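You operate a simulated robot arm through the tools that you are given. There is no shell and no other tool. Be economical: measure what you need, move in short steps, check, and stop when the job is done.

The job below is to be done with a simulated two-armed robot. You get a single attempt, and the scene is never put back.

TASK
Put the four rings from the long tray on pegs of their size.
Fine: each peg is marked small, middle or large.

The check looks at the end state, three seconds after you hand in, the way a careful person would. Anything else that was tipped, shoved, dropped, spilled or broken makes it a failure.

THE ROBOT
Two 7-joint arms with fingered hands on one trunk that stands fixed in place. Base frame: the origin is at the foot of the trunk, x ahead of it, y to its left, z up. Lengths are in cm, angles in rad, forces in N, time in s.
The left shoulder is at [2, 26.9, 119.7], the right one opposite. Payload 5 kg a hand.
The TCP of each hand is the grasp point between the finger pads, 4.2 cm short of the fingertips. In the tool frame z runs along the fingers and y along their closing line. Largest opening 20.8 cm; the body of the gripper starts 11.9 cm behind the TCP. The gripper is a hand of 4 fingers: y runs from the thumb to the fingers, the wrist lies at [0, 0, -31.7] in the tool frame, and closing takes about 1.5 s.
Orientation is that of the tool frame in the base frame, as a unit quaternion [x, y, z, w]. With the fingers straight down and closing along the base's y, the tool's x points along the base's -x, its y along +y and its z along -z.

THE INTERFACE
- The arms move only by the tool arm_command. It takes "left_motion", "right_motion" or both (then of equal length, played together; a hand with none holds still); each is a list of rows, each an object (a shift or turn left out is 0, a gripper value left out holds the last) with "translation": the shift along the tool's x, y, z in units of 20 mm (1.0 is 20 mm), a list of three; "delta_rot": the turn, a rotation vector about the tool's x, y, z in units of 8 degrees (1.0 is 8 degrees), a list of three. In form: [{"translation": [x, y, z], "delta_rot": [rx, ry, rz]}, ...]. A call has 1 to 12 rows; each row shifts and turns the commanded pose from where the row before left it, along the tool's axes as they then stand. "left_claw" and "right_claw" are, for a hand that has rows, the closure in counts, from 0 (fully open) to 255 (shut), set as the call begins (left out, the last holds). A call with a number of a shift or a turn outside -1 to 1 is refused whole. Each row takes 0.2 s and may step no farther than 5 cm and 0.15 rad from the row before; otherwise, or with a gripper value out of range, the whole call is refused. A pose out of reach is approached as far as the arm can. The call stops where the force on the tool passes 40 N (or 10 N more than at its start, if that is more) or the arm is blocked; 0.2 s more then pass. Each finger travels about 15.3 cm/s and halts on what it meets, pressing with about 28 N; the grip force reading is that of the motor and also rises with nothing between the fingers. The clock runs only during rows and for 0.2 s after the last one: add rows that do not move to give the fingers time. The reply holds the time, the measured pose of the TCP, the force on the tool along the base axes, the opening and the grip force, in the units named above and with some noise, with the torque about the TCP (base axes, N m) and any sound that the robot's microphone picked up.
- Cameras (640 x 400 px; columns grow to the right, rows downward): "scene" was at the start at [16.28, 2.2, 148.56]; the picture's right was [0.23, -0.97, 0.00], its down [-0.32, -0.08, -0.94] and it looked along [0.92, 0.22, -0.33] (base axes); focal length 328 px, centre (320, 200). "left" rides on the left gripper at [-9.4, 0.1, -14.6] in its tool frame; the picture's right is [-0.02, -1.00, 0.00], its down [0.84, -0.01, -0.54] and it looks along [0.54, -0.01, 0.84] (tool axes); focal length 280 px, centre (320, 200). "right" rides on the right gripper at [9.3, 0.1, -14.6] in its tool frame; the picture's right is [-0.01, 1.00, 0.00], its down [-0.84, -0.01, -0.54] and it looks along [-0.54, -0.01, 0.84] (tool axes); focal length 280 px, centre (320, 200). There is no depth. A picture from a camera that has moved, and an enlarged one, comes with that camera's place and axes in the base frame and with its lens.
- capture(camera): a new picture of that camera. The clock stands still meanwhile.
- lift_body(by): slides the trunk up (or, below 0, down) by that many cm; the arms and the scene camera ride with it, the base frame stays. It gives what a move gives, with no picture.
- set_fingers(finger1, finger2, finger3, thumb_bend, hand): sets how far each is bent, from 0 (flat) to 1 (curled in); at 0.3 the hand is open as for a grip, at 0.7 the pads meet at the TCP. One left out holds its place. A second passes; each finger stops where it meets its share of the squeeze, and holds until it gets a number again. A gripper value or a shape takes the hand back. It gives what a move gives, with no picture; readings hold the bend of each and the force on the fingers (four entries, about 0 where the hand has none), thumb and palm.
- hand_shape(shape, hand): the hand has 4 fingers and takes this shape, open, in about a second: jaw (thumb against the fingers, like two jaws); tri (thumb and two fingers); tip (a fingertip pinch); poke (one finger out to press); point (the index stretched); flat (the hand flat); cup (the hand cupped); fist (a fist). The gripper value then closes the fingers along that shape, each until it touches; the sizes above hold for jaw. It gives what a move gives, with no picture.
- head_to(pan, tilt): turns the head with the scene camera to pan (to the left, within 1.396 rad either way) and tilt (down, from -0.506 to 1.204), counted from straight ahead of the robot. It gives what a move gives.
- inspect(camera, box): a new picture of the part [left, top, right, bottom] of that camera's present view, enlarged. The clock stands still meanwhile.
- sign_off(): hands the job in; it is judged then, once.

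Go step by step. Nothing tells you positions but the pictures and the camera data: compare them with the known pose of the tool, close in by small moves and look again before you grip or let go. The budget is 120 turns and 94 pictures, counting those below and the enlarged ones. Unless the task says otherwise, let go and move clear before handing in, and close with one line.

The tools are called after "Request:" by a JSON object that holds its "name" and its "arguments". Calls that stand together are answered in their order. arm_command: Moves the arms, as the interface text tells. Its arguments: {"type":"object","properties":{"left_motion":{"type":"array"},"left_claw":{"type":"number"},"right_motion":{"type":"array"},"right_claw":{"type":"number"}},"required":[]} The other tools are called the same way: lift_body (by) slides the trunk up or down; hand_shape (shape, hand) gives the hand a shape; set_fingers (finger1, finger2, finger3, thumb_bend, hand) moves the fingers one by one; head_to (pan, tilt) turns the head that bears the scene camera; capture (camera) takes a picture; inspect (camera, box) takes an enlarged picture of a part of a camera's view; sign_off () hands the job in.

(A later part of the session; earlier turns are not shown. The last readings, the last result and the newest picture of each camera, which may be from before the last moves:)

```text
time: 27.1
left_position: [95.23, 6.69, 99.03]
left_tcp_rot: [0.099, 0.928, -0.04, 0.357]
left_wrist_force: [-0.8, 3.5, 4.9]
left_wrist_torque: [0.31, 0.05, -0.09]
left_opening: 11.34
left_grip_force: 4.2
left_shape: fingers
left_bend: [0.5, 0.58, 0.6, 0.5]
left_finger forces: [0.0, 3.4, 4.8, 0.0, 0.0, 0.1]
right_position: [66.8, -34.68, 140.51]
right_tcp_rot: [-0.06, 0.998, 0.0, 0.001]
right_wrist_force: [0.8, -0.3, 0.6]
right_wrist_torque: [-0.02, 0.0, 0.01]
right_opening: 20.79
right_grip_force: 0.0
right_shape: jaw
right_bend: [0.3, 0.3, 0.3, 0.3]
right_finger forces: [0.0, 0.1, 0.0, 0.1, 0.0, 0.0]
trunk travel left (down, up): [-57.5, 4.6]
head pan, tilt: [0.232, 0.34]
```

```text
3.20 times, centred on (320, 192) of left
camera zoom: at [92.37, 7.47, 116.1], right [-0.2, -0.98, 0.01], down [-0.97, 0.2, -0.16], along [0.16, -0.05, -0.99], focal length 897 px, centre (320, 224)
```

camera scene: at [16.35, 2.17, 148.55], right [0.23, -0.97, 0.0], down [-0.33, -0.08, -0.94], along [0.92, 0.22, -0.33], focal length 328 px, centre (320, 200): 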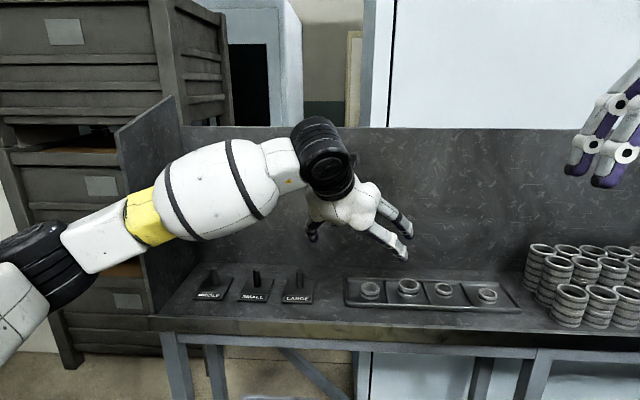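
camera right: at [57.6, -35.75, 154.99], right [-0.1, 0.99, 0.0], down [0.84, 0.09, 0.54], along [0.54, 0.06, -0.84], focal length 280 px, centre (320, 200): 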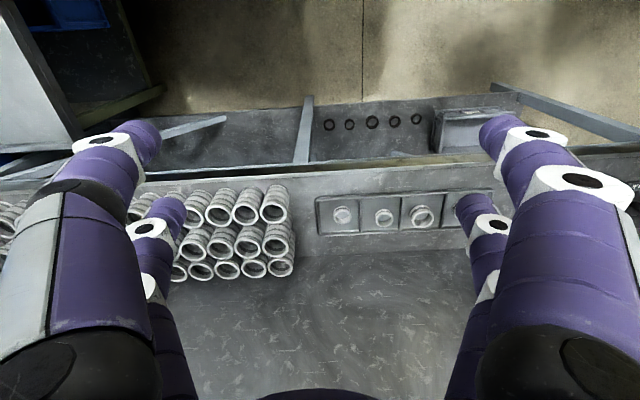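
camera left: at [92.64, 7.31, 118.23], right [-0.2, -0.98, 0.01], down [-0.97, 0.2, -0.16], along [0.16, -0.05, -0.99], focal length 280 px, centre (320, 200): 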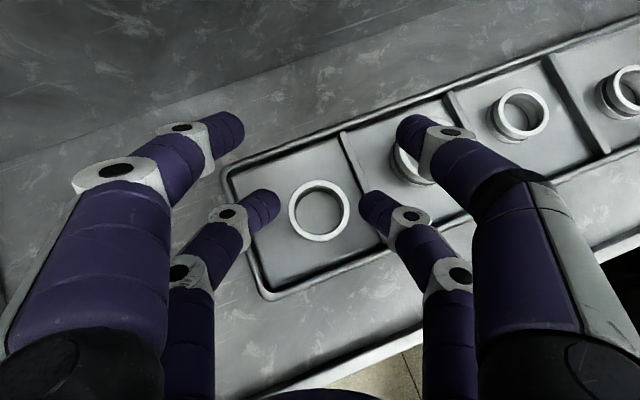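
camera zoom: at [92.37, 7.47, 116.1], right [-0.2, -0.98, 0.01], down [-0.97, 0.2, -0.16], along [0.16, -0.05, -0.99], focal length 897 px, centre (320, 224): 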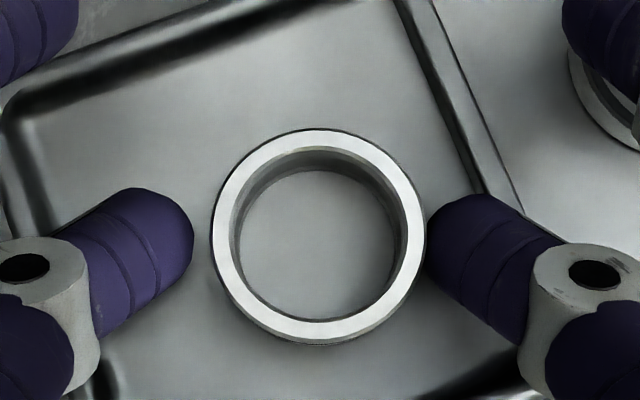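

The right fingertip sits against the ring at its centreline, with the left one about 0.5 cm away. Closing the near pair now.

Request:
{"name": "set_fingers", "arguments": {"hand": "left", "finger2": 0.75, "finger3": 0.75}}

Request:
{"name": "inspect", "arguments": {"camera": "left", "box": [220, 130, 420, 255]}}

Request:
{"name": "inspect", "arguments": {"camera": "scene", "box": [320, 240, 448, 320]}}

```text
time: 28.1
left_position: [95.25, 6.55, 98.92]
left_tcp_rot: [0.101, 0.928, -0.042, 0.356]
left_wrist_force: [1.7, -0.1, 2.1]
left_wrist_torque: [0.11, -0.09, -0.01]
left_opening: 11.33
left_grip_force: 9.3
left_shape: fingers
left_bend: [0.5, 0.6, 0.62, 0.5]
left_finger forces: [0.0, 10.8, 8.8, 0.1, 0.0, 0.1]
right_position: [66.93, -34.7, 140.57]
right_tcp_rot: [-0.059, 0.998, 0.0, 0.0]
right_wrist_force: [-0.6, -0.6, 0.1]
right_wrist_torque: [-0.01, 0.01, -0.02]
right_opening: 20.8
right_grip_force: 0.0
right_shape: jaw
right_bend: [0.3, 0.3, 0.3, 0.3]
right_finger forces: [0.1, 0.0, 0.0, 0.0, 0.0, 0.0]
trunk travel left (down, up): [-57.5, 4.6]
head pan, tilt: [0.232, 0.34]
```

```text
3.20 times, centred on (320, 192) of left
camera zoom: at [92.37, 7.35, 116.05], right [-0.2, -0.98, 0.01], down [-0.97, 0.2, -0.16], along [0.16, -0.05, -0.99], focal length 897 px, centre (320, 224)
```

zoom: 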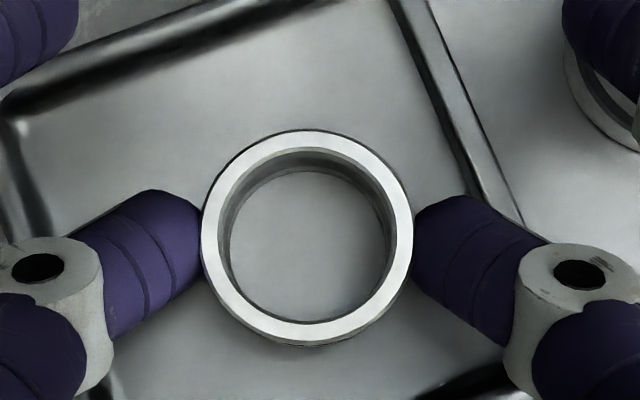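

```text
5.00 times, centred on (384, 280) of scene
camera zoom: at [16.28, 2.2, 148.56], right [0.23, -0.97, 0.0], down [-0.32, -0.08, -0.94], along [0.92, 0.22, -0.33], focal length 1638 px, centre (0, -200)
```

zoom: 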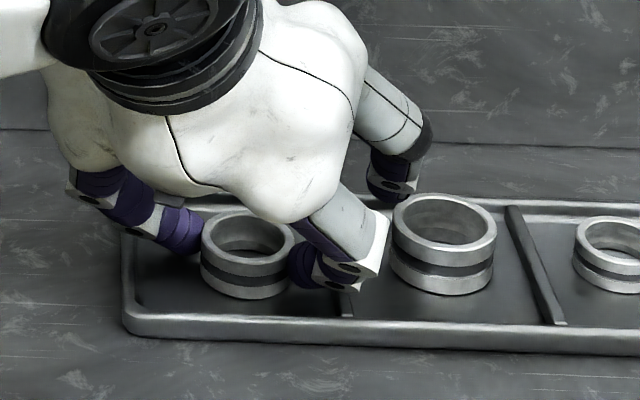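

The ring is pinched evenly at its diameter. I'll lift a little and check that it hangs level.

Request:
{"name": "arm_command", "arguments": {"left_motion": [{"translation": [-0.17, 0, -0.18]}, {"translation": [-0.33, 0, -0.37]}, {"translation": [-0.33, 0, -0.37]}, {"translation": [-0.33, 0, -0.37]}, {"translation": [-0.33, 0, -0.37]}, {"translation": [-0.33, 0, -0.37]}]}}

Request:
{"name": "inspect", "arguments": {"camera": "left", "box": [220, 130, 420, 255]}}

Request:
{"name": "inspect", "arguments": {"camera": "scene", "box": [320, 220, 480, 320]}}

```text
time: 29.5
left_position: [95.2, 6.58, 104.51]
left_tcp_rot: [0.101, 0.928, -0.041, 0.356]
left_wrist_force: [0.2, -0.5, -1.4]
left_wrist_torque: [-0.01, -0.02, 0.02]
left_opening: 11.34
left_grip_force: 9.1
left_shape: fingers
left_bend: [0.5, 0.6, 0.62, 0.5]
left_finger forces: [0.1, 8.7, 8.7, 0.1, 0.1, 0.0]
right_position: [66.8, -34.82, 140.39]
right_tcp_rot: [-0.059, 0.998, 0.001, 0.001]
right_wrist_force: [-0.2, -0.2, -1.1]
right_wrist_torque: [0.05, 0.02, 0.01]
right_opening: 20.82
right_grip_force: 0.1
right_shape: jaw
right_bend: [0.3, 0.3, 0.3, 0.3]
right_finger forces: [0.0, 0.0, 0.0, 0.0, 0.1, 0.1]
trunk travel left (down, up): [-57.5, 4.6]
head pan, tilt: [0.232, 0.34]
```

```text
3.20 times, centred on (320, 192) of left
camera zoom: at [92.41, 7.35, 121.57], right [-0.2, -0.98, 0.01], down [-0.97, 0.2, -0.16], along [0.16, -0.05, -0.99], focal length 897 px, centre (320, 224)
```

zoom: 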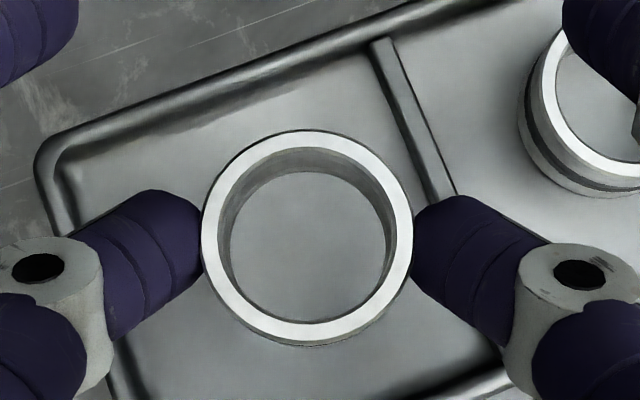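

```text
4.00 times, centred on (400, 270) of scene
camera zoom: at [16.29, 2.19, 148.56], right [0.23, -0.97, 0.0], down [-0.32, -0.08, -0.94], along [0.92, 0.22, -0.33], focal length 1310 px, centre (0, -80)
```

zoom: 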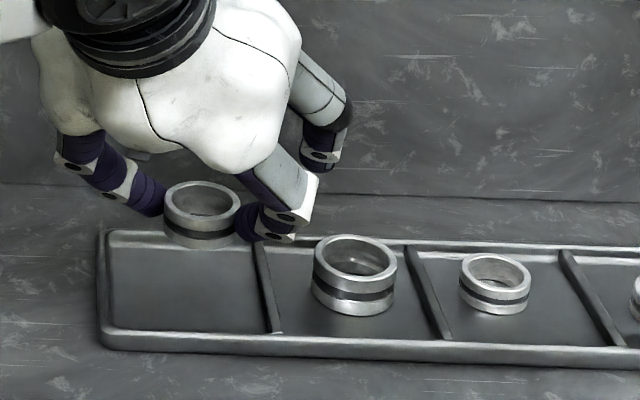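

The ring is held rigid and level. I'll raise it and yaw the hand to heading about +20°, so it stays clear of the bench's left side panel at the MIDDLE peg.

Request:
{"name": "arm_command", "arguments": {"left_motion": [{"translation": [-0.5, 0, -0.557]}, {"translation": [-0.5, 0, -0.557]}, {"translation": [-0.5, 0, -0.557], "delta_rot": [-0.67, 0, -0.742]}, {"translation": [-0.5, 0, -0.557], "delta_rot": [-0.67, 0, -0.742]}, {"translation": [-0.2, 0, -0.22], "delta_rot": [-0.67, 0, -0.742]}, {"delta_rot": [-0.67, 0, -0.742]}]}}

Request:
{"name": "capture", "arguments": {"camera": "left"}}

Request:
{"name": "capture", "arguments": {"camera": "scene"}}

```text
time: 30.9
left_position: [95.2, 6.5, 110.91]
left_tcp_rot: [-0.161, 0.92, 0.059, 0.353]
left_wrist_force: [0.7, 0.5, -1.9]
left_wrist_torque: [-0.03, 0.01, 0.01]
left_opening: 11.33
left_grip_force: 9.2
left_shape: fingers
left_bend: [0.5, 0.6, 0.62, 0.5]
left_finger forces: [0.0, 8.7, 8.7, 0.0, 0.1, 0.0]
right_position: [66.87, -34.79, 140.38]
right_tcp_rot: [-0.059, 0.998, 0.001, 0.0]
right_wrist_force: [0.2, -0.5, 0.3]
right_wrist_torque: [0.14, -0.07, -0.02]
right_opening: 20.81
right_grip_force: 0.1
right_shape: jaw
right_bend: [0.3, 0.3, 0.3, 0.3]
right_finger forces: [0.0, 0.1, 0.0, 0.1, 0.1, 0.1]
trunk travel left (down, up): [-57.5, 4.6]
head pan, tilt: [0.232, 0.34]
```

```text
56 pictures are left
camera left: at [92.43, 5.72, 128.16], right [0.35, -0.94, 0.01], down [-0.92, -0.35, -0.16], along [0.16, 0.04, -0.99], focal length 280 px, centre (320, 200)
```

left: 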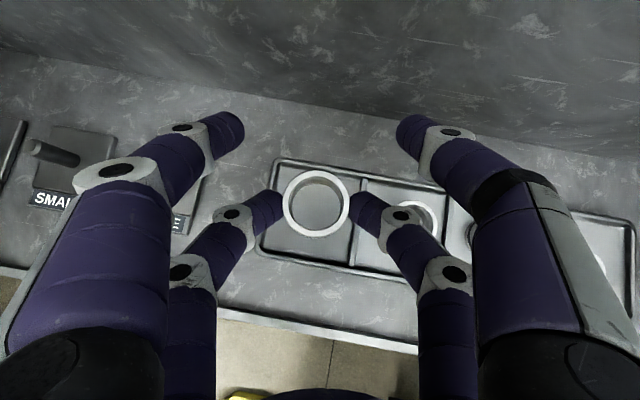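

```text
55 pictures are left
camera scene: at [16.29, 2.14, 148.56], right [0.23, -0.97, 0.0], down [-0.32, -0.08, -0.94], along [0.92, 0.22, -0.33], focal length 328 px, centre (320, 200)
```

scene: 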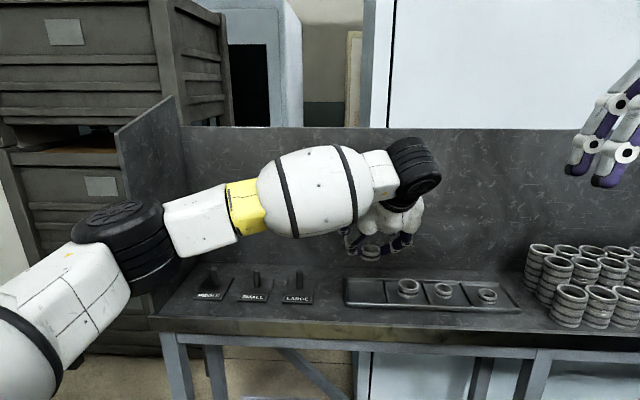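

Small peg base appears near [91.9, 38.9], so MIDDLE is near [89.7, 51]. I'll carry the ring left at this height, halfway first, then check clearance.

Request:
{"name": "arm_command", "arguments": {"left_motion": [{"translation": [-0.159, 0.991, 0.141]}, {"translation": [-0.159, 0.991, 0.141]}, {"translation": [-0.159, 0.991, 0.141]}, {"translation": [-0.159, 0.991, 0.141]}, {"translation": [-0.159, 0.991, 0.141]}, {"translation": [-0.159, 0.991, 0.141]}, {"translation": [-0.159, 0.991, 0.141]}, {"translation": [-0.159, 0.991, 0.141]}, {"translation": [-0.159, 0.991, 0.141]}, {"translation": [-0.159, 0.991, 0.141]}, {"translation": [-0.159, 0.991, 0.141]}, {"translation": [-0.159, 0.991, 0.141]}]}}

Request:
{"name": "capture", "arguments": {"camera": "scene"}}

Request:
{"name": "capture", "arguments": {"camera": "left"}}

```text
time: 33.5
left_position: [92.17, 30.81, 110.92]
left_tcp_rot: [-0.16, 0.92, 0.059, 0.353]
left_wrist_force: [-0.6, 0.5, -0.8]
left_wrist_torque: [0.0, -0.02, 0.01]
left_opening: 11.33
left_grip_force: 8.5
left_shape: fingers
left_bend: [0.5, 0.6, 0.62, 0.5]
left_finger forces: [0.1, 8.7, 8.7, 0.1, 0.0, 0.0]
right_position: [66.75, -34.66, 140.59]
right_tcp_rot: [-0.059, 0.998, 0.0, 0.0]
right_wrist_force: [0.0, 0.5, 0.8]
right_wrist_torque: [-0.11, -0.04, 0.01]
right_opening: 20.81
right_grip_force: 0.0
right_shape: jaw
right_bend: [0.3, 0.3, 0.3, 0.3]
right_finger forces: [0.0, 0.0, 0.0, 0.0, 0.1, 0.0]
trunk travel left (down, up): [-57.5, 4.6]
head pan, tilt: [0.232, 0.34]
```

```text
54 pictures are left
camera scene: at [16.28, 2.27, 148.56], right [0.23, -0.97, 0.0], down [-0.32, -0.08, -0.94], along [0.92, 0.22, -0.33], focal length 328 px, centre (320, 200)
```

scene: 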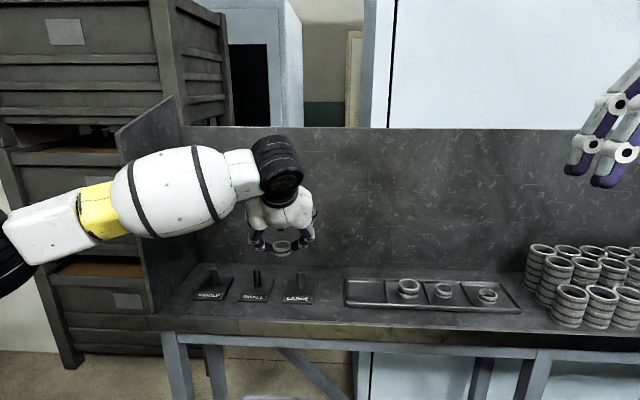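

```text
53 pictures are left
camera left: at [89.35, 30.0, 128.07], right [0.35, -0.94, 0.01], down [-0.93, -0.34, -0.16], along [0.16, 0.04, -0.99], focal length 280 px, centre (320, 200)
```

left: 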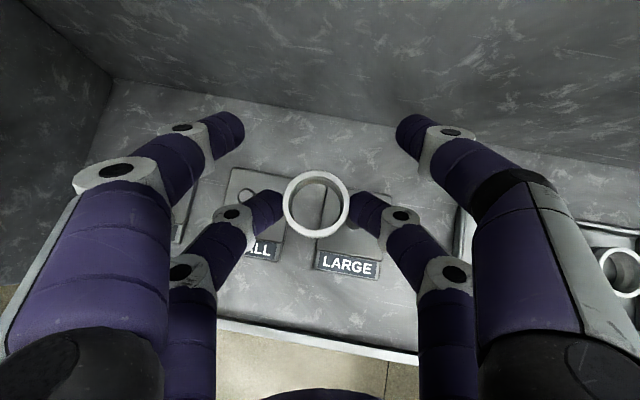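

Clear of everything so far; continuing to the MIDDLE peg.

Request:
{"name": "arm_command", "arguments": {"left_motion": [{"translation": [-0.142, 0.987, 0.127]}, {"translation": [-0.142, 0.987, 0.127]}, {"translation": [-0.142, 0.987, 0.127]}, {"translation": [-0.142, 0.987, 0.127]}, {"translation": [-0.142, 0.987, 0.127]}, {"translation": [-0.142, 0.987, 0.127]}, {"translation": [-0.142, 0.987, 0.127]}, {"translation": [-0.142, 0.987, 0.127]}, {"translation": [-0.142, 0.987, 0.127]}, {"translation": [-0.142, 0.987, 0.127]}]}}

Request:
{"name": "capture", "arguments": {"camera": "left"}}

Request:
{"name": "inspect", "arguments": {"camera": "scene", "box": [140, 180, 332, 300]}}

```text
time: 35.7
left_position: [88.9, 50.53, 110.74]
left_tcp_rot: [-0.16, 0.92, 0.059, 0.353]
left_wrist_force: [-0.8, -0.4, -1.5]
left_wrist_torque: [0.02, -0.02, -0.04]
left_opening: 11.32
left_grip_force: 8.6
left_shape: fingers
left_bend: [0.5, 0.6, 0.62, 0.5]
left_finger forces: [0.0, 8.6, 8.6, 0.1, 0.1, 0.0]
right_position: [66.91, -34.66, 140.45]
right_tcp_rot: [-0.06, 0.998, 0.0, 0.0]
right_wrist_force: [0.3, 0.9, -0.9]
right_wrist_torque: [-0.09, 0.01, -0.02]
right_opening: 20.79
right_grip_force: 0.1
right_shape: jaw
right_bend: [0.3, 0.3, 0.3, 0.3]
right_finger forces: [0.0, 0.0, 0.0, 0.1, 0.0, 0.1]
trunk travel left (down, up): [-57.5, 4.6]
head pan, tilt: [0.232, 0.34]
```

```text
52 pictures are left
camera left: at [86.2, 49.84, 127.91], right [0.35, -0.94, 0.01], down [-0.93, -0.34, -0.16], along [0.16, 0.04, -0.99], focal length 280 px, centre (320, 200)
```

left: 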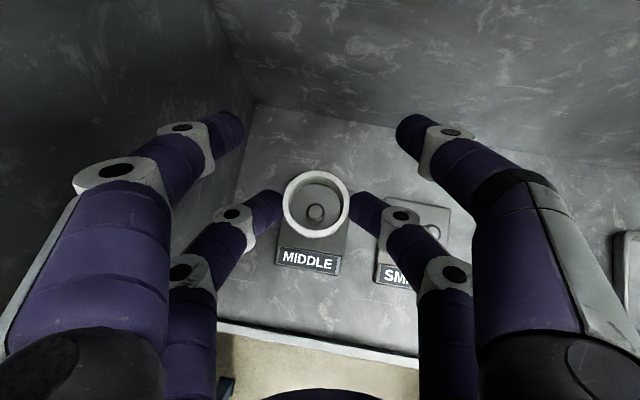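

```text
3.33 times, centred on (236, 240) of scene
camera zoom: at [16.29, 2.27, 148.56], right [0.23, -0.97, 0.0], down [-0.33, -0.08, -0.94], along [0.92, 0.22, -0.33], focal length 1092 px, centre (600, 67)
```

zoom: 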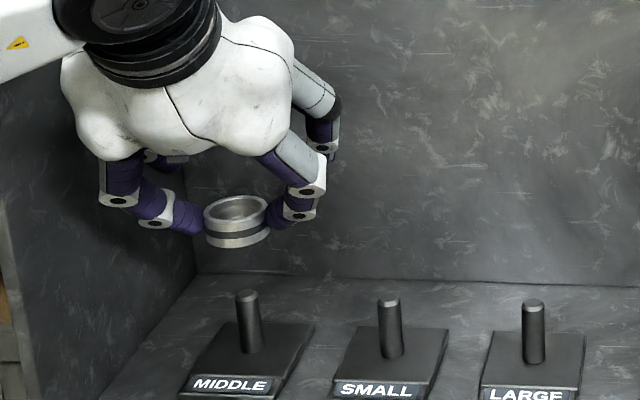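

The peg top shows through the ring, nearly centred. Applying a small correction and descending 9 cm.

Request:
{"name": "arm_command", "arguments": {"left_motion": [{"translation": [-0.07, 0.045, 0.065]}, {"translation": [0.5, 0, 0.557]}, {"translation": [0.5, 0, 0.557]}, {"translation": [0.5, 0, 0.557]}, {"translation": [0.5, 0, 0.557]}, {"translation": [0.5, 0, 0.557]}, {"translation": [0.5, 0, 0.557]}]}}

Request:
{"name": "inspect", "arguments": {"camera": "left", "box": [220, 140, 420, 265]}}

Request:
{"name": "inspect", "arguments": {"camera": "scene", "box": [150, 220, 278, 300]}}

```text
time: 37.3
left_position: [89.07, 50.71, 101.85]
left_tcp_rot: [-0.159, 0.92, 0.059, 0.352]
left_wrist_force: [0.3, 0.7, -0.8]
left_wrist_torque: [-0.05, 0.1, 0.01]
left_opening: 11.33
left_grip_force: 8.5
left_shape: fingers
left_bend: [0.5, 0.6, 0.62, 0.5]
left_finger forces: [0.0, 8.6, 8.6, 0.0, 0.0, 0.0]
right_position: [66.87, -34.71, 140.5]
right_tcp_rot: [-0.059, 0.998, 0.0, 0.0]
right_wrist_force: [0.4, 0.2, 0.2]
right_wrist_torque: [-0.03, 0.07, 0.0]
right_opening: 20.77
right_grip_force: 0.0
right_shape: jaw
right_bend: [0.3, 0.3, 0.3, 0.3]
right_finger forces: [0.0, 0.1, 0.1, 0.1, 0.0, 0.1]
trunk travel left (down, up): [-57.5, 4.6]
head pan, tilt: [0.232, 0.34]
```

```text
3.20 times, centred on (320, 202) of left
camera zoom: at [86.33, 49.81, 118.94], right [0.35, -0.94, 0.01], down [-0.93, -0.34, -0.16], along [0.16, 0.04, -0.99], focal length 897 px, centre (320, 192)
```

zoom: 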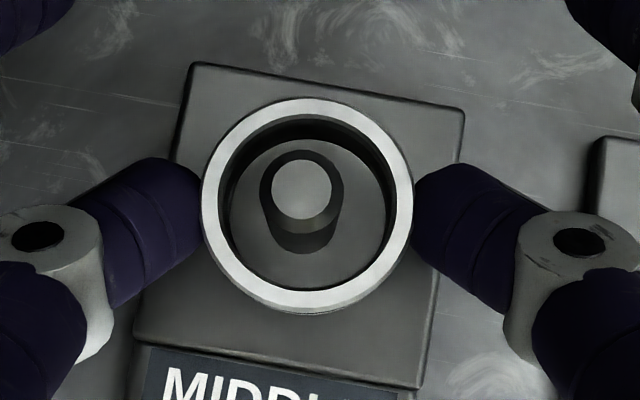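

```text
5.00 times, centred on (214, 260) of scene
camera zoom: at [16.33, 2.23, 148.55], right [0.23, -0.97, 0.0], down [-0.33, -0.08, -0.94], along [0.92, 0.22, -0.33], focal length 1638 px, centre (850, -100)
```

zoom: 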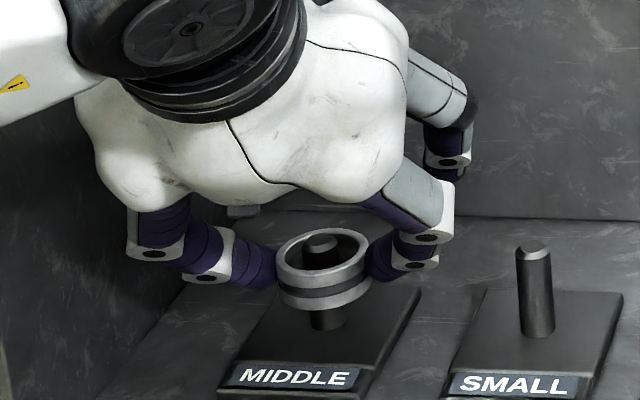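

The ring is round the peg. Lowering about 2 cm in small steps toward the plate.

Request:
{"name": "arm_command", "arguments": {"left_motion": [{"translation": [0.17, 0, 0.186]}, {"translation": [0.17, 0, 0.186]}, {"translation": [0.17, 0, 0.186]}, {"translation": [0.17, 0, 0.186]}]}}

Request:
{"name": "inspect", "arguments": {"camera": "scene", "box": [150, 220, 278, 300]}}

```text
time: 38.3
left_position: [89.03, 50.62, 99.86]
left_tcp_rot: [-0.159, 0.92, 0.059, 0.353]
left_wrist_force: [-0.6, 0.3, -0.9]
left_wrist_torque: [0.01, 0.02, 0.01]
left_opening: 11.31
left_grip_force: 8.6
left_shape: fingers
left_bend: [0.5, 0.6, 0.62, 0.5]
left_finger forces: [0.1, 8.6, 8.6, 0.0, 0.1, 0.1]
right_position: [66.91, -34.75, 140.52]
right_tcp_rot: [-0.059, 0.998, 0.0, 0.0]
right_wrist_force: [-0.2, 0.3, 0.0]
right_wrist_torque: [0.01, 0.02, 0.01]
right_opening: 20.8
right_grip_force: 0.1
right_shape: jaw
right_bend: [0.3, 0.3, 0.3, 0.3]
right_finger forces: [0.1, 0.0, 0.0, 0.0, 0.0, 0.2]
trunk travel left (down, up): [-57.5, 4.6]
head pan, tilt: [0.232, 0.34]
```

```text
5.00 times, centred on (214, 260) of scene
camera zoom: at [16.3, 2.21, 148.56], right [0.23, -0.97, 0.0], down [-0.33, -0.08, -0.94], along [0.92, 0.22, -0.33], focal length 1638 px, centre (850, -100)
```

zoom: 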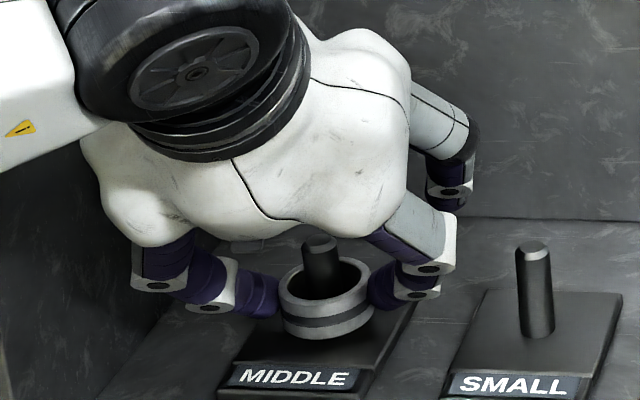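

Almost there; another ~0.8 cm.

Request:
{"name": "arm_command", "arguments": {"left_motion": [{"translation": [0.1, 0, 0.11]}, {"translation": [0.1, 0, 0.11]}, {"translation": [0.07, 0, 0.075]}]}}

```text
time: 39.1
left_position: [89.08, 50.6, 99.33]
left_tcp_rot: [-0.16, 0.919, 0.06, 0.355]
left_wrist_force: [-1.8, 2.3, 11.0]
left_wrist_torque: [0.46, 0.17, 0.04]
left_opening: 11.35
left_grip_force: 13.0
left_shape: fingers
left_bend: [0.5, 0.6, 0.62, 0.5]
left_finger forces: [0.0, 17.0, 9.1, 0.0, 0.0, 0.1]
right_position: [66.85, -34.57, 140.46]
right_tcp_rot: [-0.059, 0.998, 0.0, 0.0]
right_wrist_force: [-0.1, -0.2, -0.4]
right_wrist_torque: [0.02, 0.0, 0.0]
right_opening: 20.79
right_grip_force: 0.1
right_shape: jaw
right_bend: [0.3, 0.3, 0.3, 0.3]
right_finger forces: [0.0, 0.0, 0.0, 0.1, 0.0, 0.1]
trunk travel left (down, up): [-57.5, 4.6]
head pan, tilt: [0.232, 0.34]
```

The ring has touched the plate (11 N). Easing off slightly and releasing.

Request:
{"name": "arm_command", "arguments": {"left_motion": [{"translation": [-0.06, 0, -0.07]}]}}

Request:
{"name": "set_fingers", "arguments": {"hand": "left", "finger2": 0.56, "finger3": 0.56}}

Request:
{"name": "inspect", "arguments": {"camera": "left", "box": [220, 140, 420, 265]}}

```text
time: 39.5
left_position: [89.07, 50.66, 99.25]
left_tcp_rot: [-0.16, 0.92, 0.059, 0.352]
left_wrist_force: [-1.9, -0.1, 8.0]
left_wrist_torque: [0.35, 0.12, 0.03]
left_opening: 11.3
left_grip_force: 12.0
left_shape: fingers
left_bend: [0.5, 0.6, 0.62, 0.5]
left_finger forces: [0.1, 15.0, 9.2, 0.0, 0.0, 0.0]
right_position: [66.82, -34.8, 140.56]
right_tcp_rot: [-0.059, 0.998, 0.0, 0.001]
right_wrist_force: [-0.1, 0.0, 0.0]
right_wrist_torque: [0.01, -0.02, 0.01]
right_opening: 20.79
right_grip_force: 0.0
right_shape: jaw
right_bend: [0.3, 0.3, 0.3, 0.3]
right_finger forces: [0.1, 0.0, 0.0, 0.0, 0.0, 0.0]
trunk travel left (down, up): [-57.5, 4.6]
head pan, tilt: [0.232, 0.34]
```

```text
time: 40.5
left_position: [89.14, 50.45, 99.29]
left_tcp_rot: [-0.159, 0.92, 0.058, 0.353]
left_wrist_force: [1.5, -3.7, 9.3]
left_wrist_torque: [0.17, 0.0, -0.03]
left_opening: 11.33
left_grip_force: 5.2
left_shape: fingers
left_bend: [0.5, 0.59, 0.56, 0.5]
left_finger forces: [0.0, 9.9, 0.0, 0.0, 0.1, 0.0]
right_position: [66.85, -34.8, 140.48]
right_tcp_rot: [-0.06, 0.998, 0.001, 0.0]
right_wrist_force: [0.5, -0.8, 0.1]
right_wrist_torque: [0.0, 0.01, -0.03]
right_opening: 20.83
right_grip_force: 0.1
right_shape: jaw
right_bend: [0.3, 0.3, 0.3, 0.3]
right_finger forces: [0.0, 0.0, 0.0, 0.0, 0.0, 0.0]
trunk travel left (down, up): [-57.5, 4.6]
head pan, tilt: [0.232, 0.34]
```

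```text
3.20 times, centred on (320, 202) of left
camera zoom: at [86.28, 49.76, 116.44], right [0.35, -0.94, 0.01], down [-0.93, -0.34, -0.16], along [0.16, 0.04, -0.99], focal length 897 px, centre (320, 192)
```

zoom: 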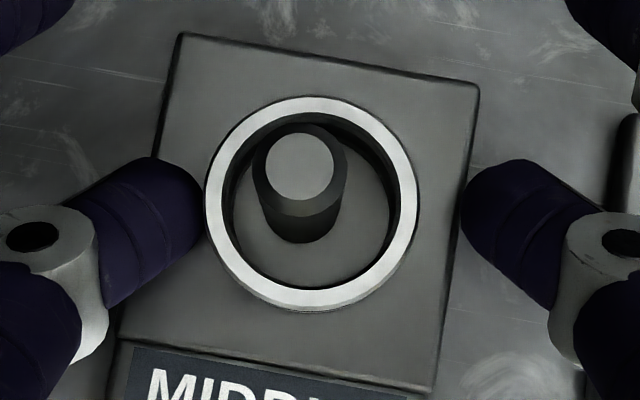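

Finger 2 seems to press on the plate. Rising slightly should free it.

Request:
{"name": "arm_command", "arguments": {"left_motion": [{"translation": [-0.1, -0.05, -0.11]}, {"translation": [-0.1, 0, -0.11]}, {"translation": [0, 0, 0]}, {"translation": [0, 0, 0]}]}}

Request:
{"name": "inspect", "arguments": {"camera": "left", "box": [220, 140, 420, 265]}}

```text
time: 41.5
left_position: [89.05, 50.46, 99.77]
left_tcp_rot: [-0.16, 0.92, 0.06, 0.353]
left_wrist_force: [-0.3, -0.3, 0.1]
left_wrist_torque: [0.05, -0.01, 0.02]
left_opening: 11.35
left_grip_force: 0.0
left_shape: fingers
left_bend: [0.5, 0.56, 0.56, 0.5]
left_finger forces: [0.0, 0.0, 0.0, 0.0, 0.0, 0.1]
right_position: [66.9, -34.57, 140.44]
right_tcp_rot: [-0.059, 0.998, 0.0, 0.0]
right_wrist_force: [1.2, -0.2, 0.3]
right_wrist_torque: [0.03, 0.01, 0.0]
right_opening: 20.79
right_grip_force: 0.1
right_shape: jaw
right_bend: [0.3, 0.3, 0.3, 0.3]
right_finger forces: [0.1, 0.1, 0.0, 0.0, 0.1, 0.0]
trunk travel left (down, up): [-57.5, 4.6]
head pan, tilt: [0.232, 0.34]
```

```text
3.20 times, centred on (320, 202) of left
camera zoom: at [86.32, 49.74, 116.96], right [0.35, -0.94, 0.01], down [-0.93, -0.34, -0.16], along [0.16, 0.04, -0.99], focal length 897 px, centre (320, 192)
```

zoom: 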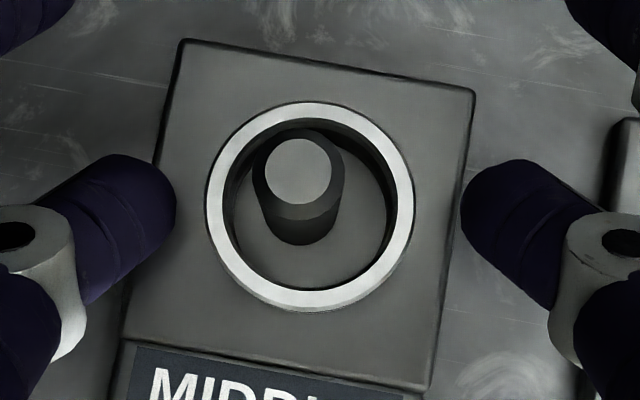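

The middle ring sits freely on its peg. Rising straight up and heading back to ring 2 (large), about [98.9, -4.2].

Request:
{"name": "arm_command", "arguments": {"left_motion": [{"translation": [-0.625, 0, -0.69]}, {"translation": [-0.625, 0, -0.69]}, {"translation": [-0.625, 0, -0.69]}, {"translation": [-0.625, 0, -0.69]}, {"translation": [-0.625, 0, -0.69]}, {"translation": [-0.625, 0, -0.69]}, {"translation": [0.121, -0.975, -0.108]}, {"translation": [0.121, -0.975, -0.108]}, {"translation": [0.121, -0.975, -0.108]}, {"translation": [0.121, -0.975, -0.108]}, {"translation": [0.121, -0.975, -0.108]}, {"translation": [0.121, -0.975, -0.108]}]}}

Request:
{"name": "arm_command", "arguments": {"left_motion": [{"translation": [0.121, -0.975, -0.108]}, {"translation": [0.121, -0.975, -0.108]}, {"translation": [0.121, -0.975, -0.108]}, {"translation": [0.121, -0.975, -0.108]}, {"translation": [0.121, -0.975, -0.108]}, {"translation": [0.121, -0.975, -0.108]}, {"translation": [0.121, -0.975, -0.108]}, {"translation": [0.121, -0.975, -0.108]}, {"translation": [0.121, -0.975, -0.108]}, {"translation": [0.121, -0.975, -0.108]}, {"translation": [0.121, -0.975, -0.108]}, {"translation": [0.121, -0.975, -0.108]}]}}

Request:
{"name": "arm_command", "arguments": {"left_motion": [{"translation": [0.121, -0.975, -0.108]}, {"translation": [0.121, -0.975, -0.108]}, {"translation": [0.121, -0.975, -0.108]}, {"translation": [0.121, -0.975, -0.108]}, {"translation": [0.121, -0.975, -0.108]}, {"translation": [0.121, -0.975, -0.108]}, {"translation": [0.121, -0.975, -0.108]}, {"translation": [0.121, -0.975, -0.108]}, {"delta_rot": [0.67, 0, 0.742]}, {"delta_rot": [0.67, 0, 0.742]}, {"delta_rot": [0.67, 0, 0.742]}, {"delta_rot": [0.67, 0, 0.742]}]}}

Request:
{"name": "capture", "arguments": {"camera": "left"}}

Request:
{"name": "capture", "arguments": {"camera": "scene"}}

```text
time: 44.1
left_position: [91.19, 38.89, 110.93]
left_tcp_rot: [-0.16, 0.92, 0.06, 0.353]
left_wrist_force: [0.1, 0.0, 0.8]
left_wrist_torque: [0.03, 0.0, 0.02]
left_opening: 11.31
left_grip_force: 0.0
left_shape: fingers
left_bend: [0.5, 0.56, 0.56, 0.5]
left_finger forces: [0.1, 0.0, 0.0, 0.0, 0.0, 0.0]
right_position: [66.78, -34.82, 140.43]
right_tcp_rot: [-0.059, 0.998, 0.0, 0.001]
right_wrist_force: [0.1, -0.3, -0.1]
right_wrist_torque: [0.08, 0.01, 0.0]
right_opening: 20.8
right_grip_force: 0.0
right_shape: jaw
right_bend: [0.3, 0.3, 0.3, 0.3]
right_finger forces: [0.0, 0.1, 0.1, 0.0, 0.0, 0.0]
trunk travel left (down, up): [-57.5, 4.6]
head pan, tilt: [0.232, 0.34]
```

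```text
time: 46.7
left_position: [95.2, 15.47, 111.25]
left_tcp_rot: [-0.16, 0.92, 0.059, 0.353]
left_wrist_force: [-0.2, 0.6, 0.4]
left_wrist_torque: [0.0, 0.0, 0.02]
left_opening: 11.34
left_grip_force: 0.0
left_shape: fingers
left_bend: [0.5, 0.56, 0.56, 0.5]
left_finger forces: [0.1, 0.0, 0.0, 0.1, 0.1, 0.0]
right_position: [66.94, -34.79, 140.42]
right_tcp_rot: [-0.059, 0.998, 0.001, -0.001]
right_wrist_force: [0.1, 0.1, -0.1]
right_wrist_torque: [0.08, -0.03, -0.03]
right_opening: 20.79
right_grip_force: 0.0
right_shape: jaw
right_bend: [0.3, 0.3, 0.3, 0.3]
right_finger forces: [0.1, 0.1, 0.0, 0.0, 0.0, 0.0]
trunk travel left (down, up): [-57.5, 4.6]
head pan, tilt: [0.232, 0.34]
```

```text
time: 49.3
left_position: [98.26, -0.08, 111.26]
left_tcp_rot: [0.101, 0.928, -0.041, 0.357]
left_wrist_force: [-1.1, 0.6, -0.1]
left_wrist_torque: [0.04, -0.01, 0.04]
left_opening: 11.32
left_grip_force: 0.1
left_shape: fingers
left_bend: [0.5, 0.56, 0.56, 0.5]
left_finger forces: [0.0, 0.0, 0.1, 0.0, 0.0, 0.0]
right_position: [66.91, -34.61, 140.49]
right_tcp_rot: [-0.059, 0.998, 0.0, 0.001]
right_wrist_force: [0.3, -0.5, 0.1]
right_wrist_torque: [-0.14, 0.03, -0.04]
right_opening: 20.81
right_grip_force: 0.0
right_shape: jaw
right_bend: [0.3, 0.3, 0.3, 0.3]
right_finger forces: [0.1, 0.0, 0.1, 0.2, 0.1, 0.1]
trunk travel left (down, up): [-57.5, 4.6]
head pan, tilt: [0.232, 0.34]
```

```text
45 pictures are left
camera left: at [95.38, 0.78, 128.44], right [-0.21, -0.98, 0.01], down [-0.97, 0.2, -0.16], along [0.16, -0.05, -0.99], focal length 280 px, centre (320, 200)
```

left: 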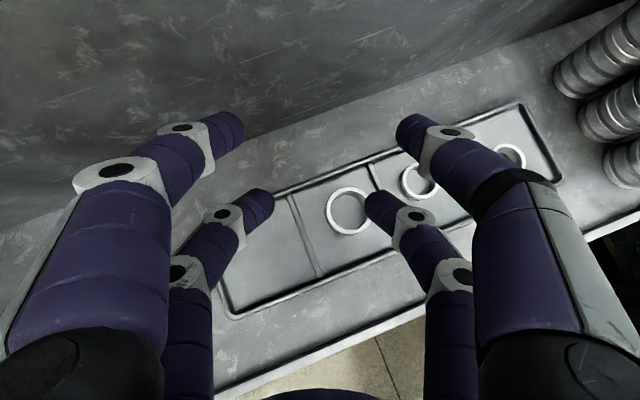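

```text
44 pictures are left
camera scene: at [16.3, 2.23, 148.56], right [0.23, -0.97, 0.0], down [-0.33, -0.08, -0.94], along [0.92, 0.22, -0.33], focal length 328 px, centre (320, 200)
```

scene: 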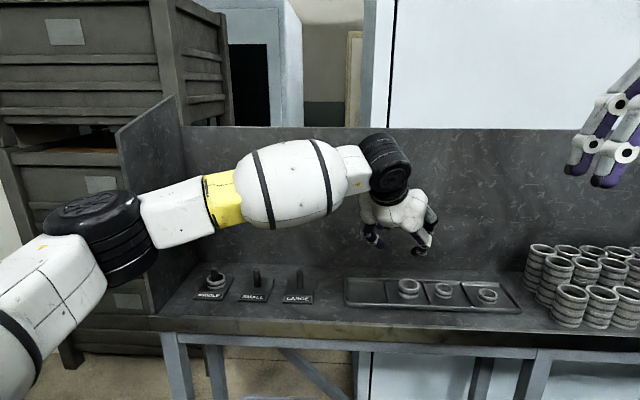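

Ring 2 is at about [98.7, -3.7]. Setting the gap a bit wider than the ring and moving to a low hover.

Request:
{"name": "arm_command", "arguments": {"left_motion": [{"translation": [0.588, -0.366, 0.79]}, {"translation": [0.588, -0.366, 0.79]}, {"translation": [0.588, -0.366, 0.79]}, {"translation": [0.588, -0.366, 0.79]}, {"translation": [0.588, -0.366, 0.79]}]}}

Request:
{"name": "set_fingers", "arguments": {"hand": "left", "finger2": 0.565, "finger3": 0.565}}

Request:
{"name": "inspect", "arguments": {"camera": "left", "box": [220, 140, 420, 265]}}

```text
time: 50.5
left_position: [98.4, -3.82, 101.39]
left_tcp_rot: [0.099, 0.928, -0.041, 0.356]
left_wrist_force: [0.4, -0.2, 0.6]
left_wrist_torque: [0.0, 0.09, -0.03]
left_opening: 11.32
left_grip_force: 0.0
left_shape: fingers
left_bend: [0.5, 0.56, 0.56, 0.5]
left_finger forces: [0.1, 0.0, 0.1, 0.1, 0.0, 0.0]
right_position: [66.9, -34.61, 140.38]
right_tcp_rot: [-0.059, 0.998, 0.0, 0.0]
right_wrist_force: [2.0, -0.6, -1.0]
right_wrist_torque: [0.01, 0.06, 0.0]
right_opening: 20.81
right_grip_force: 0.0
right_shape: jaw
right_bend: [0.3, 0.3, 0.3, 0.3]
right_finger forces: [0.0, 0.0, 0.0, 0.1, 0.0, 0.0]
trunk travel left (down, up): [-57.5, 4.6]
head pan, tilt: [0.232, 0.34]
```

```text
time: 51.5
left_position: [98.31, -3.71, 101.51]
left_tcp_rot: [0.099, 0.928, -0.041, 0.357]
left_wrist_force: [-0.4, -0.1, 0.1]
left_wrist_torque: [0.02, -0.01, -0.03]
left_opening: 11.31
left_grip_force: 0.1
left_shape: fingers
left_bend: [0.5, 0.56, 0.56, 0.5]
left_finger forces: [0.0, 0.0, 0.0, 0.0, 0.0, 0.1]
right_position: [66.95, -34.82, 140.51]
right_tcp_rot: [-0.06, 0.998, 0.0, 0.0]
right_wrist_force: [0.2, 0.7, 0.2]
right_wrist_torque: [0.0, 0.0, 0.0]
right_opening: 20.82
right_grip_force: 0.0
right_shape: jaw
right_bend: [0.3, 0.3, 0.3, 0.3]
right_finger forces: [0.0, 0.0, 0.0, 0.2, 0.0, 0.0]
trunk travel left (down, up): [-57.5, 4.6]
head pan, tilt: [0.232, 0.34]
```

```text
3.20 times, centred on (320, 202) of left
camera zoom: at [95.53, -3.01, 118.59], right [-0.2, -0.98, 0.01], down [-0.97, 0.2, -0.16], along [0.16, -0.05, -0.99], focal length 897 px, centre (320, 192)
```

zoom: 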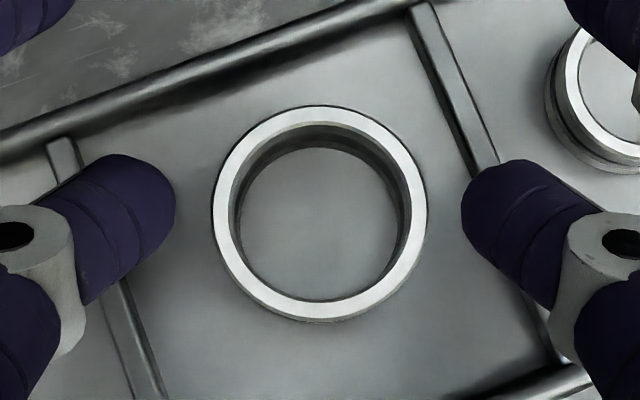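

Well centred. Narrowing slightly and descending to grip height.

Request:
{"name": "set_fingers", "arguments": {"hand": "left", "finger2": 0.577, "finger3": 0.577}}

Request:
{"name": "arm_command", "arguments": {"left_motion": [{"translation": [0.274, 0, 0.303]}, {"translation": [0.274, 0, 0.303]}, {"translation": [0.26, 0, 0.29]}]}}

```text
time: 52.5
left_position: [98.35, -3.8, 101.38]
left_tcp_rot: [0.099, 0.928, -0.041, 0.356]
left_wrist_force: [-0.5, -0.4, -0.1]
left_wrist_torque: [-0.01, -0.01, 0.02]
left_opening: 11.3
left_grip_force: 0.0
left_shape: fingers
left_bend: [0.5, 0.57, 0.57, 0.5]
left_finger forces: [0.0, 0.1, 0.0, 0.1, 0.1, 0.0]
right_position: [66.91, -34.65, 140.48]
right_tcp_rot: [-0.058, 0.998, 0.0, 0.0]
right_wrist_force: [-0.3, 0.6, 0.1]
right_wrist_torque: [0.01, 0.03, 0.0]
right_opening: 20.79
right_grip_force: 0.1
right_shape: jaw
right_bend: [0.3, 0.3, 0.3, 0.3]
right_finger forces: [0.1, 0.0, 0.1, 0.0, 0.0, 0.0]
trunk travel left (down, up): [-57.5, 4.6]
head pan, tilt: [0.232, 0.34]
```

```text
time: 53.3
left_position: [98.15, -3.78, 99.01]
left_tcp_rot: [0.1, 0.928, -0.041, 0.356]
left_wrist_force: [-1.0, 2.7, 2.4]
left_wrist_torque: [0.02, 0.11, -0.1]
left_opening: 11.34
left_grip_force: 1.4
left_shape: fingers
left_bend: [0.5, 0.57, 0.58, 0.5]
left_finger forces: [0.0, 0.0, 3.5, 0.1, 0.0, 0.0]
right_position: [66.83, -34.73, 140.49]
right_tcp_rot: [-0.06, 0.998, 0.0, 0.001]
right_wrist_force: [-0.3, -0.9, 0.0]
right_wrist_torque: [0.01, 0.05, 0.0]
right_opening: 20.8
right_grip_force: 0.0
right_shape: jaw
right_bend: [0.3, 0.3, 0.3, 0.3]
right_finger forces: [0.0, 0.0, 0.0, 0.0, 0.0, 0.0]
trunk travel left (down, up): [-57.5, 4.6]
head pan, tilt: [0.232, 0.34]
```

Same light divider contact as before; closing, lifting 1 cm, and checking.

Request:
{"name": "set_fingers", "arguments": {"hand": "left", "finger2": 0.75, "finger3": 0.75}}

Request:
{"name": "inspect", "arguments": {"camera": "left", "box": [220, 140, 420, 265]}}

```text
time: 54.3
left_position: [98.13, -3.85, 98.97]
left_tcp_rot: [0.101, 0.928, -0.041, 0.356]
left_wrist_force: [0.4, 0.2, 0.6]
left_wrist_torque: [0.07, 0.01, 0.01]
left_opening: 11.33
left_grip_force: 8.6
left_shape: fingers
left_bend: [0.5, 0.59, 0.6, 0.5]
left_finger forces: [0.1, 8.5, 8.9, 0.0, 0.1, 0.0]
right_position: [66.93, -34.7, 140.53]
right_tcp_rot: [-0.059, 0.998, 0.0, 0.0]
right_wrist_force: [0.4, -0.3, -1.5]
right_wrist_torque: [0.01, -0.02, 0.0]
right_opening: 20.79
right_grip_force: 0.0
right_shape: jaw
right_bend: [0.3, 0.3, 0.3, 0.3]
right_finger forces: [0.0, 0.0, 0.1, 0.0, 0.0, 0.0]
trunk travel left (down, up): [-57.5, 4.6]
head pan, tilt: [0.232, 0.34]
```

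```text
3.20 times, centred on (320, 202) of left
camera zoom: at [95.46, -3.07, 116.17], right [-0.2, -0.98, 0.01], down [-0.97, 0.2, -0.16], along [0.16, -0.05, -0.99], focal length 897 px, centre (320, 192)
```

zoom: 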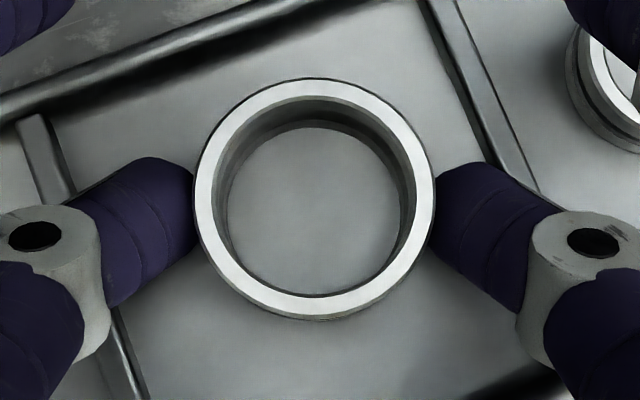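

The large ring is gripped evenly. Lifting, yawing to about +12°, and carrying it to the LARGE peg (about [93.6, 26.8]).

Request:
{"name": "arm_command", "arguments": {"left_motion": [{"translation": [-0.4, 0, -0.445]}, {"translation": [-0.67, 0, -0.742]}, {"translation": [-0.67, 0, -0.742]}, {"translation": [-0.67, 0, -0.742]}, {"translation": [-0.67, 0, -0.742], "delta_rot": [-0.67, 0, -0.742]}, {"translation": [-0.67, 0, -0.742], "delta_rot": [-0.67, 0, -0.742]}, {"translation": [-0.27, 0, -0.3], "delta_rot": [-0.67, 0, -0.742]}]}}

Request:
{"name": "arm_command", "arguments": {"left_motion": [{"translation": [-0.028, 0.963, 0.026]}, {"translation": [-0.028, 0.963, 0.026]}, {"translation": [-0.028, 0.963, 0.026]}, {"translation": [-0.028, 0.963, 0.026]}, {"translation": [-0.028, 0.963, 0.026]}, {"translation": [-0.028, 0.963, 0.026]}, {"translation": [-0.028, 0.963, 0.026]}, {"translation": [-0.028, 0.963, 0.026]}]}}

Request:
{"name": "arm_command", "arguments": {"left_motion": [{"translation": [-0.028, 0.963, 0.026]}, {"translation": [-0.028, 0.963, 0.026]}, {"translation": [-0.028, 0.963, 0.026]}, {"translation": [-0.028, 0.963, 0.026]}, {"translation": [-0.028, 0.963, 0.026]}, {"translation": [-0.028, 0.963, 0.026]}, {"translation": [-0.028, 0.963, 0.026]}, {"translation": [-0.028, 0.963, 0.026]}]}}

Request:
{"name": "capture", "arguments": {"camera": "left"}}

```text
time: 55.9
left_position: [98.07, -3.98, 111.08]
left_tcp_rot: [-0.095, 0.929, 0.035, 0.356]
left_wrist_force: [0.3, -0.7, -0.8]
left_wrist_torque: [0.06, 0.0, 0.04]
left_opening: 11.31
left_grip_force: 8.8
left_shape: fingers
left_bend: [0.5, 0.59, 0.6, 0.5]
left_finger forces: [0.0, 8.4, 8.7, 0.0, 0.0, 0.1]
right_position: [66.81, -34.9, 140.39]
right_tcp_rot: [-0.059, 0.998, 0.001, 0.0]
right_wrist_force: [-0.2, -2.2, 0.6]
right_wrist_torque: [0.21, -0.02, 0.02]
right_opening: 20.8
right_grip_force: 0.1
right_shape: jaw
right_bend: [0.3, 0.3, 0.3, 0.3]
right_finger forces: [0.1, 0.1, 0.1, 0.0, 0.0, 0.0]
trunk travel left (down, up): [-57.5, 4.6]
head pan, tilt: [0.232, 0.34]
```

```text
time: 57.7
left_position: [95.69, 11.46, 110.85]
left_tcp_rot: [-0.095, 0.929, 0.034, 0.356]
left_wrist_force: [-0.4, 0.4, -2.3]
left_wrist_torque: [-0.05, 0.03, -0.02]
left_opening: 11.32
left_grip_force: 8.5
left_shape: fingers
left_bend: [0.5, 0.59, 0.6, 0.5]
left_finger forces: [0.1, 8.5, 8.6, 0.0, 0.0, 0.0]
right_position: [66.83, -34.62, 140.55]
right_tcp_rot: [-0.06, 0.998, 0.0, 0.0]
right_wrist_force: [-1.2, 0.9, -0.4]
right_wrist_torque: [-0.1, -0.02, -0.01]
right_opening: 20.77
right_grip_force: 0.0
right_shape: jaw
right_bend: [0.3, 0.3, 0.3, 0.3]
right_finger forces: [0.0, 0.0, 0.0, 0.0, 0.0, 0.0]
trunk travel left (down, up): [-57.5, 4.6]
head pan, tilt: [0.232, 0.34]
```

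```text
time: 59.5
left_position: [93.18, 26.81, 110.8]
left_tcp_rot: [-0.096, 0.929, 0.035, 0.356]
left_wrist_force: [-0.5, 0.5, -1.9]
left_wrist_torque: [-0.04, 0.01, -0.03]
left_opening: 11.29
left_grip_force: 8.5
left_shape: fingers
left_bend: [0.5, 0.59, 0.6, 0.5]
left_finger forces: [0.0, 8.6, 8.6, 0.0, 0.0, 0.1]
right_position: [66.81, -34.57, 140.48]
right_tcp_rot: [-0.059, 0.998, 0.001, 0.001]
right_wrist_force: [-0.2, 0.6, -0.8]
right_wrist_torque: [-0.1, 0.05, 0.01]
right_opening: 20.8
right_grip_force: 0.1
right_shape: jaw
right_bend: [0.3, 0.3, 0.3, 0.3]
right_finger forces: [0.0, 0.0, 0.0, 0.0, 0.0, 0.0]
trunk travel left (down, up): [-57.5, 4.6]
head pan, tilt: [0.232, 0.34]
```

```text
41 pictures are left
camera left: at [90.37, 26.43, 128.02], right [0.21, -0.98, 0.01], down [-0.96, -0.21, -0.16], along [0.16, 0.02, -0.99], focal length 280 px, centre (320, 200)
```

left: 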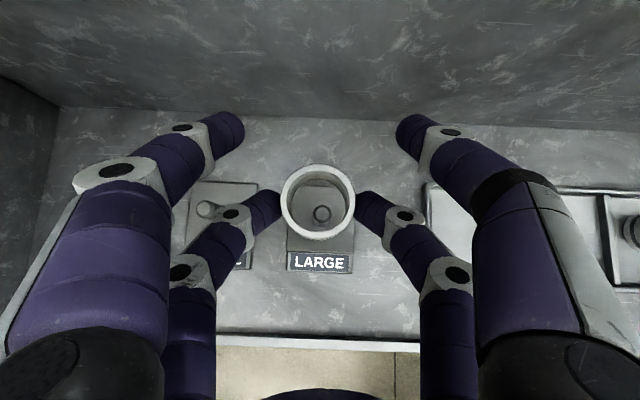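

Peg top is visible through the ring, slightly off-centre. Correcting by about 0.4 cm and descending.

Request:
{"name": "arm_command", "arguments": {"left_motion": [{"translation": [-0.1, -0.18, 0.095]}, {"translation": [0.5, 0, 0.557]}, {"translation": [0.5, 0, 0.557]}, {"translation": [0.5, 0, 0.557]}, {"translation": [0.5, 0, 0.557]}, {"translation": [0.5, 0, 0.557]}, {"translation": [0.5, 0, 0.557]}]}}

Request:
{"name": "inspect", "arguments": {"camera": "left", "box": [220, 140, 420, 265]}}

Request:
{"name": "inspect", "arguments": {"camera": "scene", "box": [190, 210, 350, 310]}}

```text
time: 61.1
left_position: [93.8, 26.43, 101.92]
left_tcp_rot: [-0.096, 0.929, 0.034, 0.356]
left_wrist_force: [-0.5, 0.3, -1.7]
left_wrist_torque: [-0.03, 0.02, -0.03]
left_opening: 11.33
left_grip_force: 8.1
left_shape: fingers
left_bend: [0.5, 0.59, 0.6, 0.5]
left_finger forces: [0.1, 8.5, 8.5, 0.1, 0.0, 0.0]
right_position: [66.97, -34.7, 140.48]
right_tcp_rot: [-0.06, 0.998, 0.0, 0.0]
right_wrist_force: [0.5, 1.0, -0.4]
right_wrist_torque: [-0.01, 0.02, 0.03]
right_opening: 20.8
right_grip_force: 0.0
right_shape: jaw
right_bend: [0.3, 0.3, 0.3, 0.3]
right_finger forces: [0.0, 0.1, 0.0, 0.0, 0.0, 0.1]
trunk travel left (down, up): [-57.5, 4.6]
head pan, tilt: [0.232, 0.34]
```

```text
3.20 times, centred on (320, 202) of left
camera zoom: at [90.89, 26.04, 119.05], right [0.21, -0.98, 0.01], down [-0.96, -0.21, -0.16], along [0.16, 0.02, -0.99], focal length 897 px, centre (320, 192)
```

zoom: 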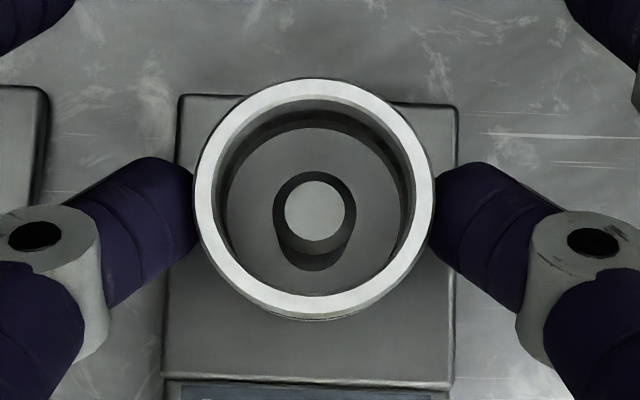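

```text
4.00 times, centred on (270, 260) of scene
camera zoom: at [16.33, 2.21, 148.55], right [0.23, -0.97, 0.0], down [-0.33, -0.08, -0.94], along [0.92, 0.22, -0.33], focal length 1310 px, centre (520, -40)
```

zoom: 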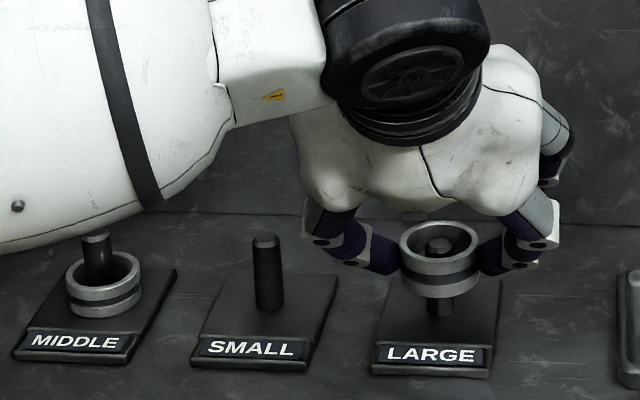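

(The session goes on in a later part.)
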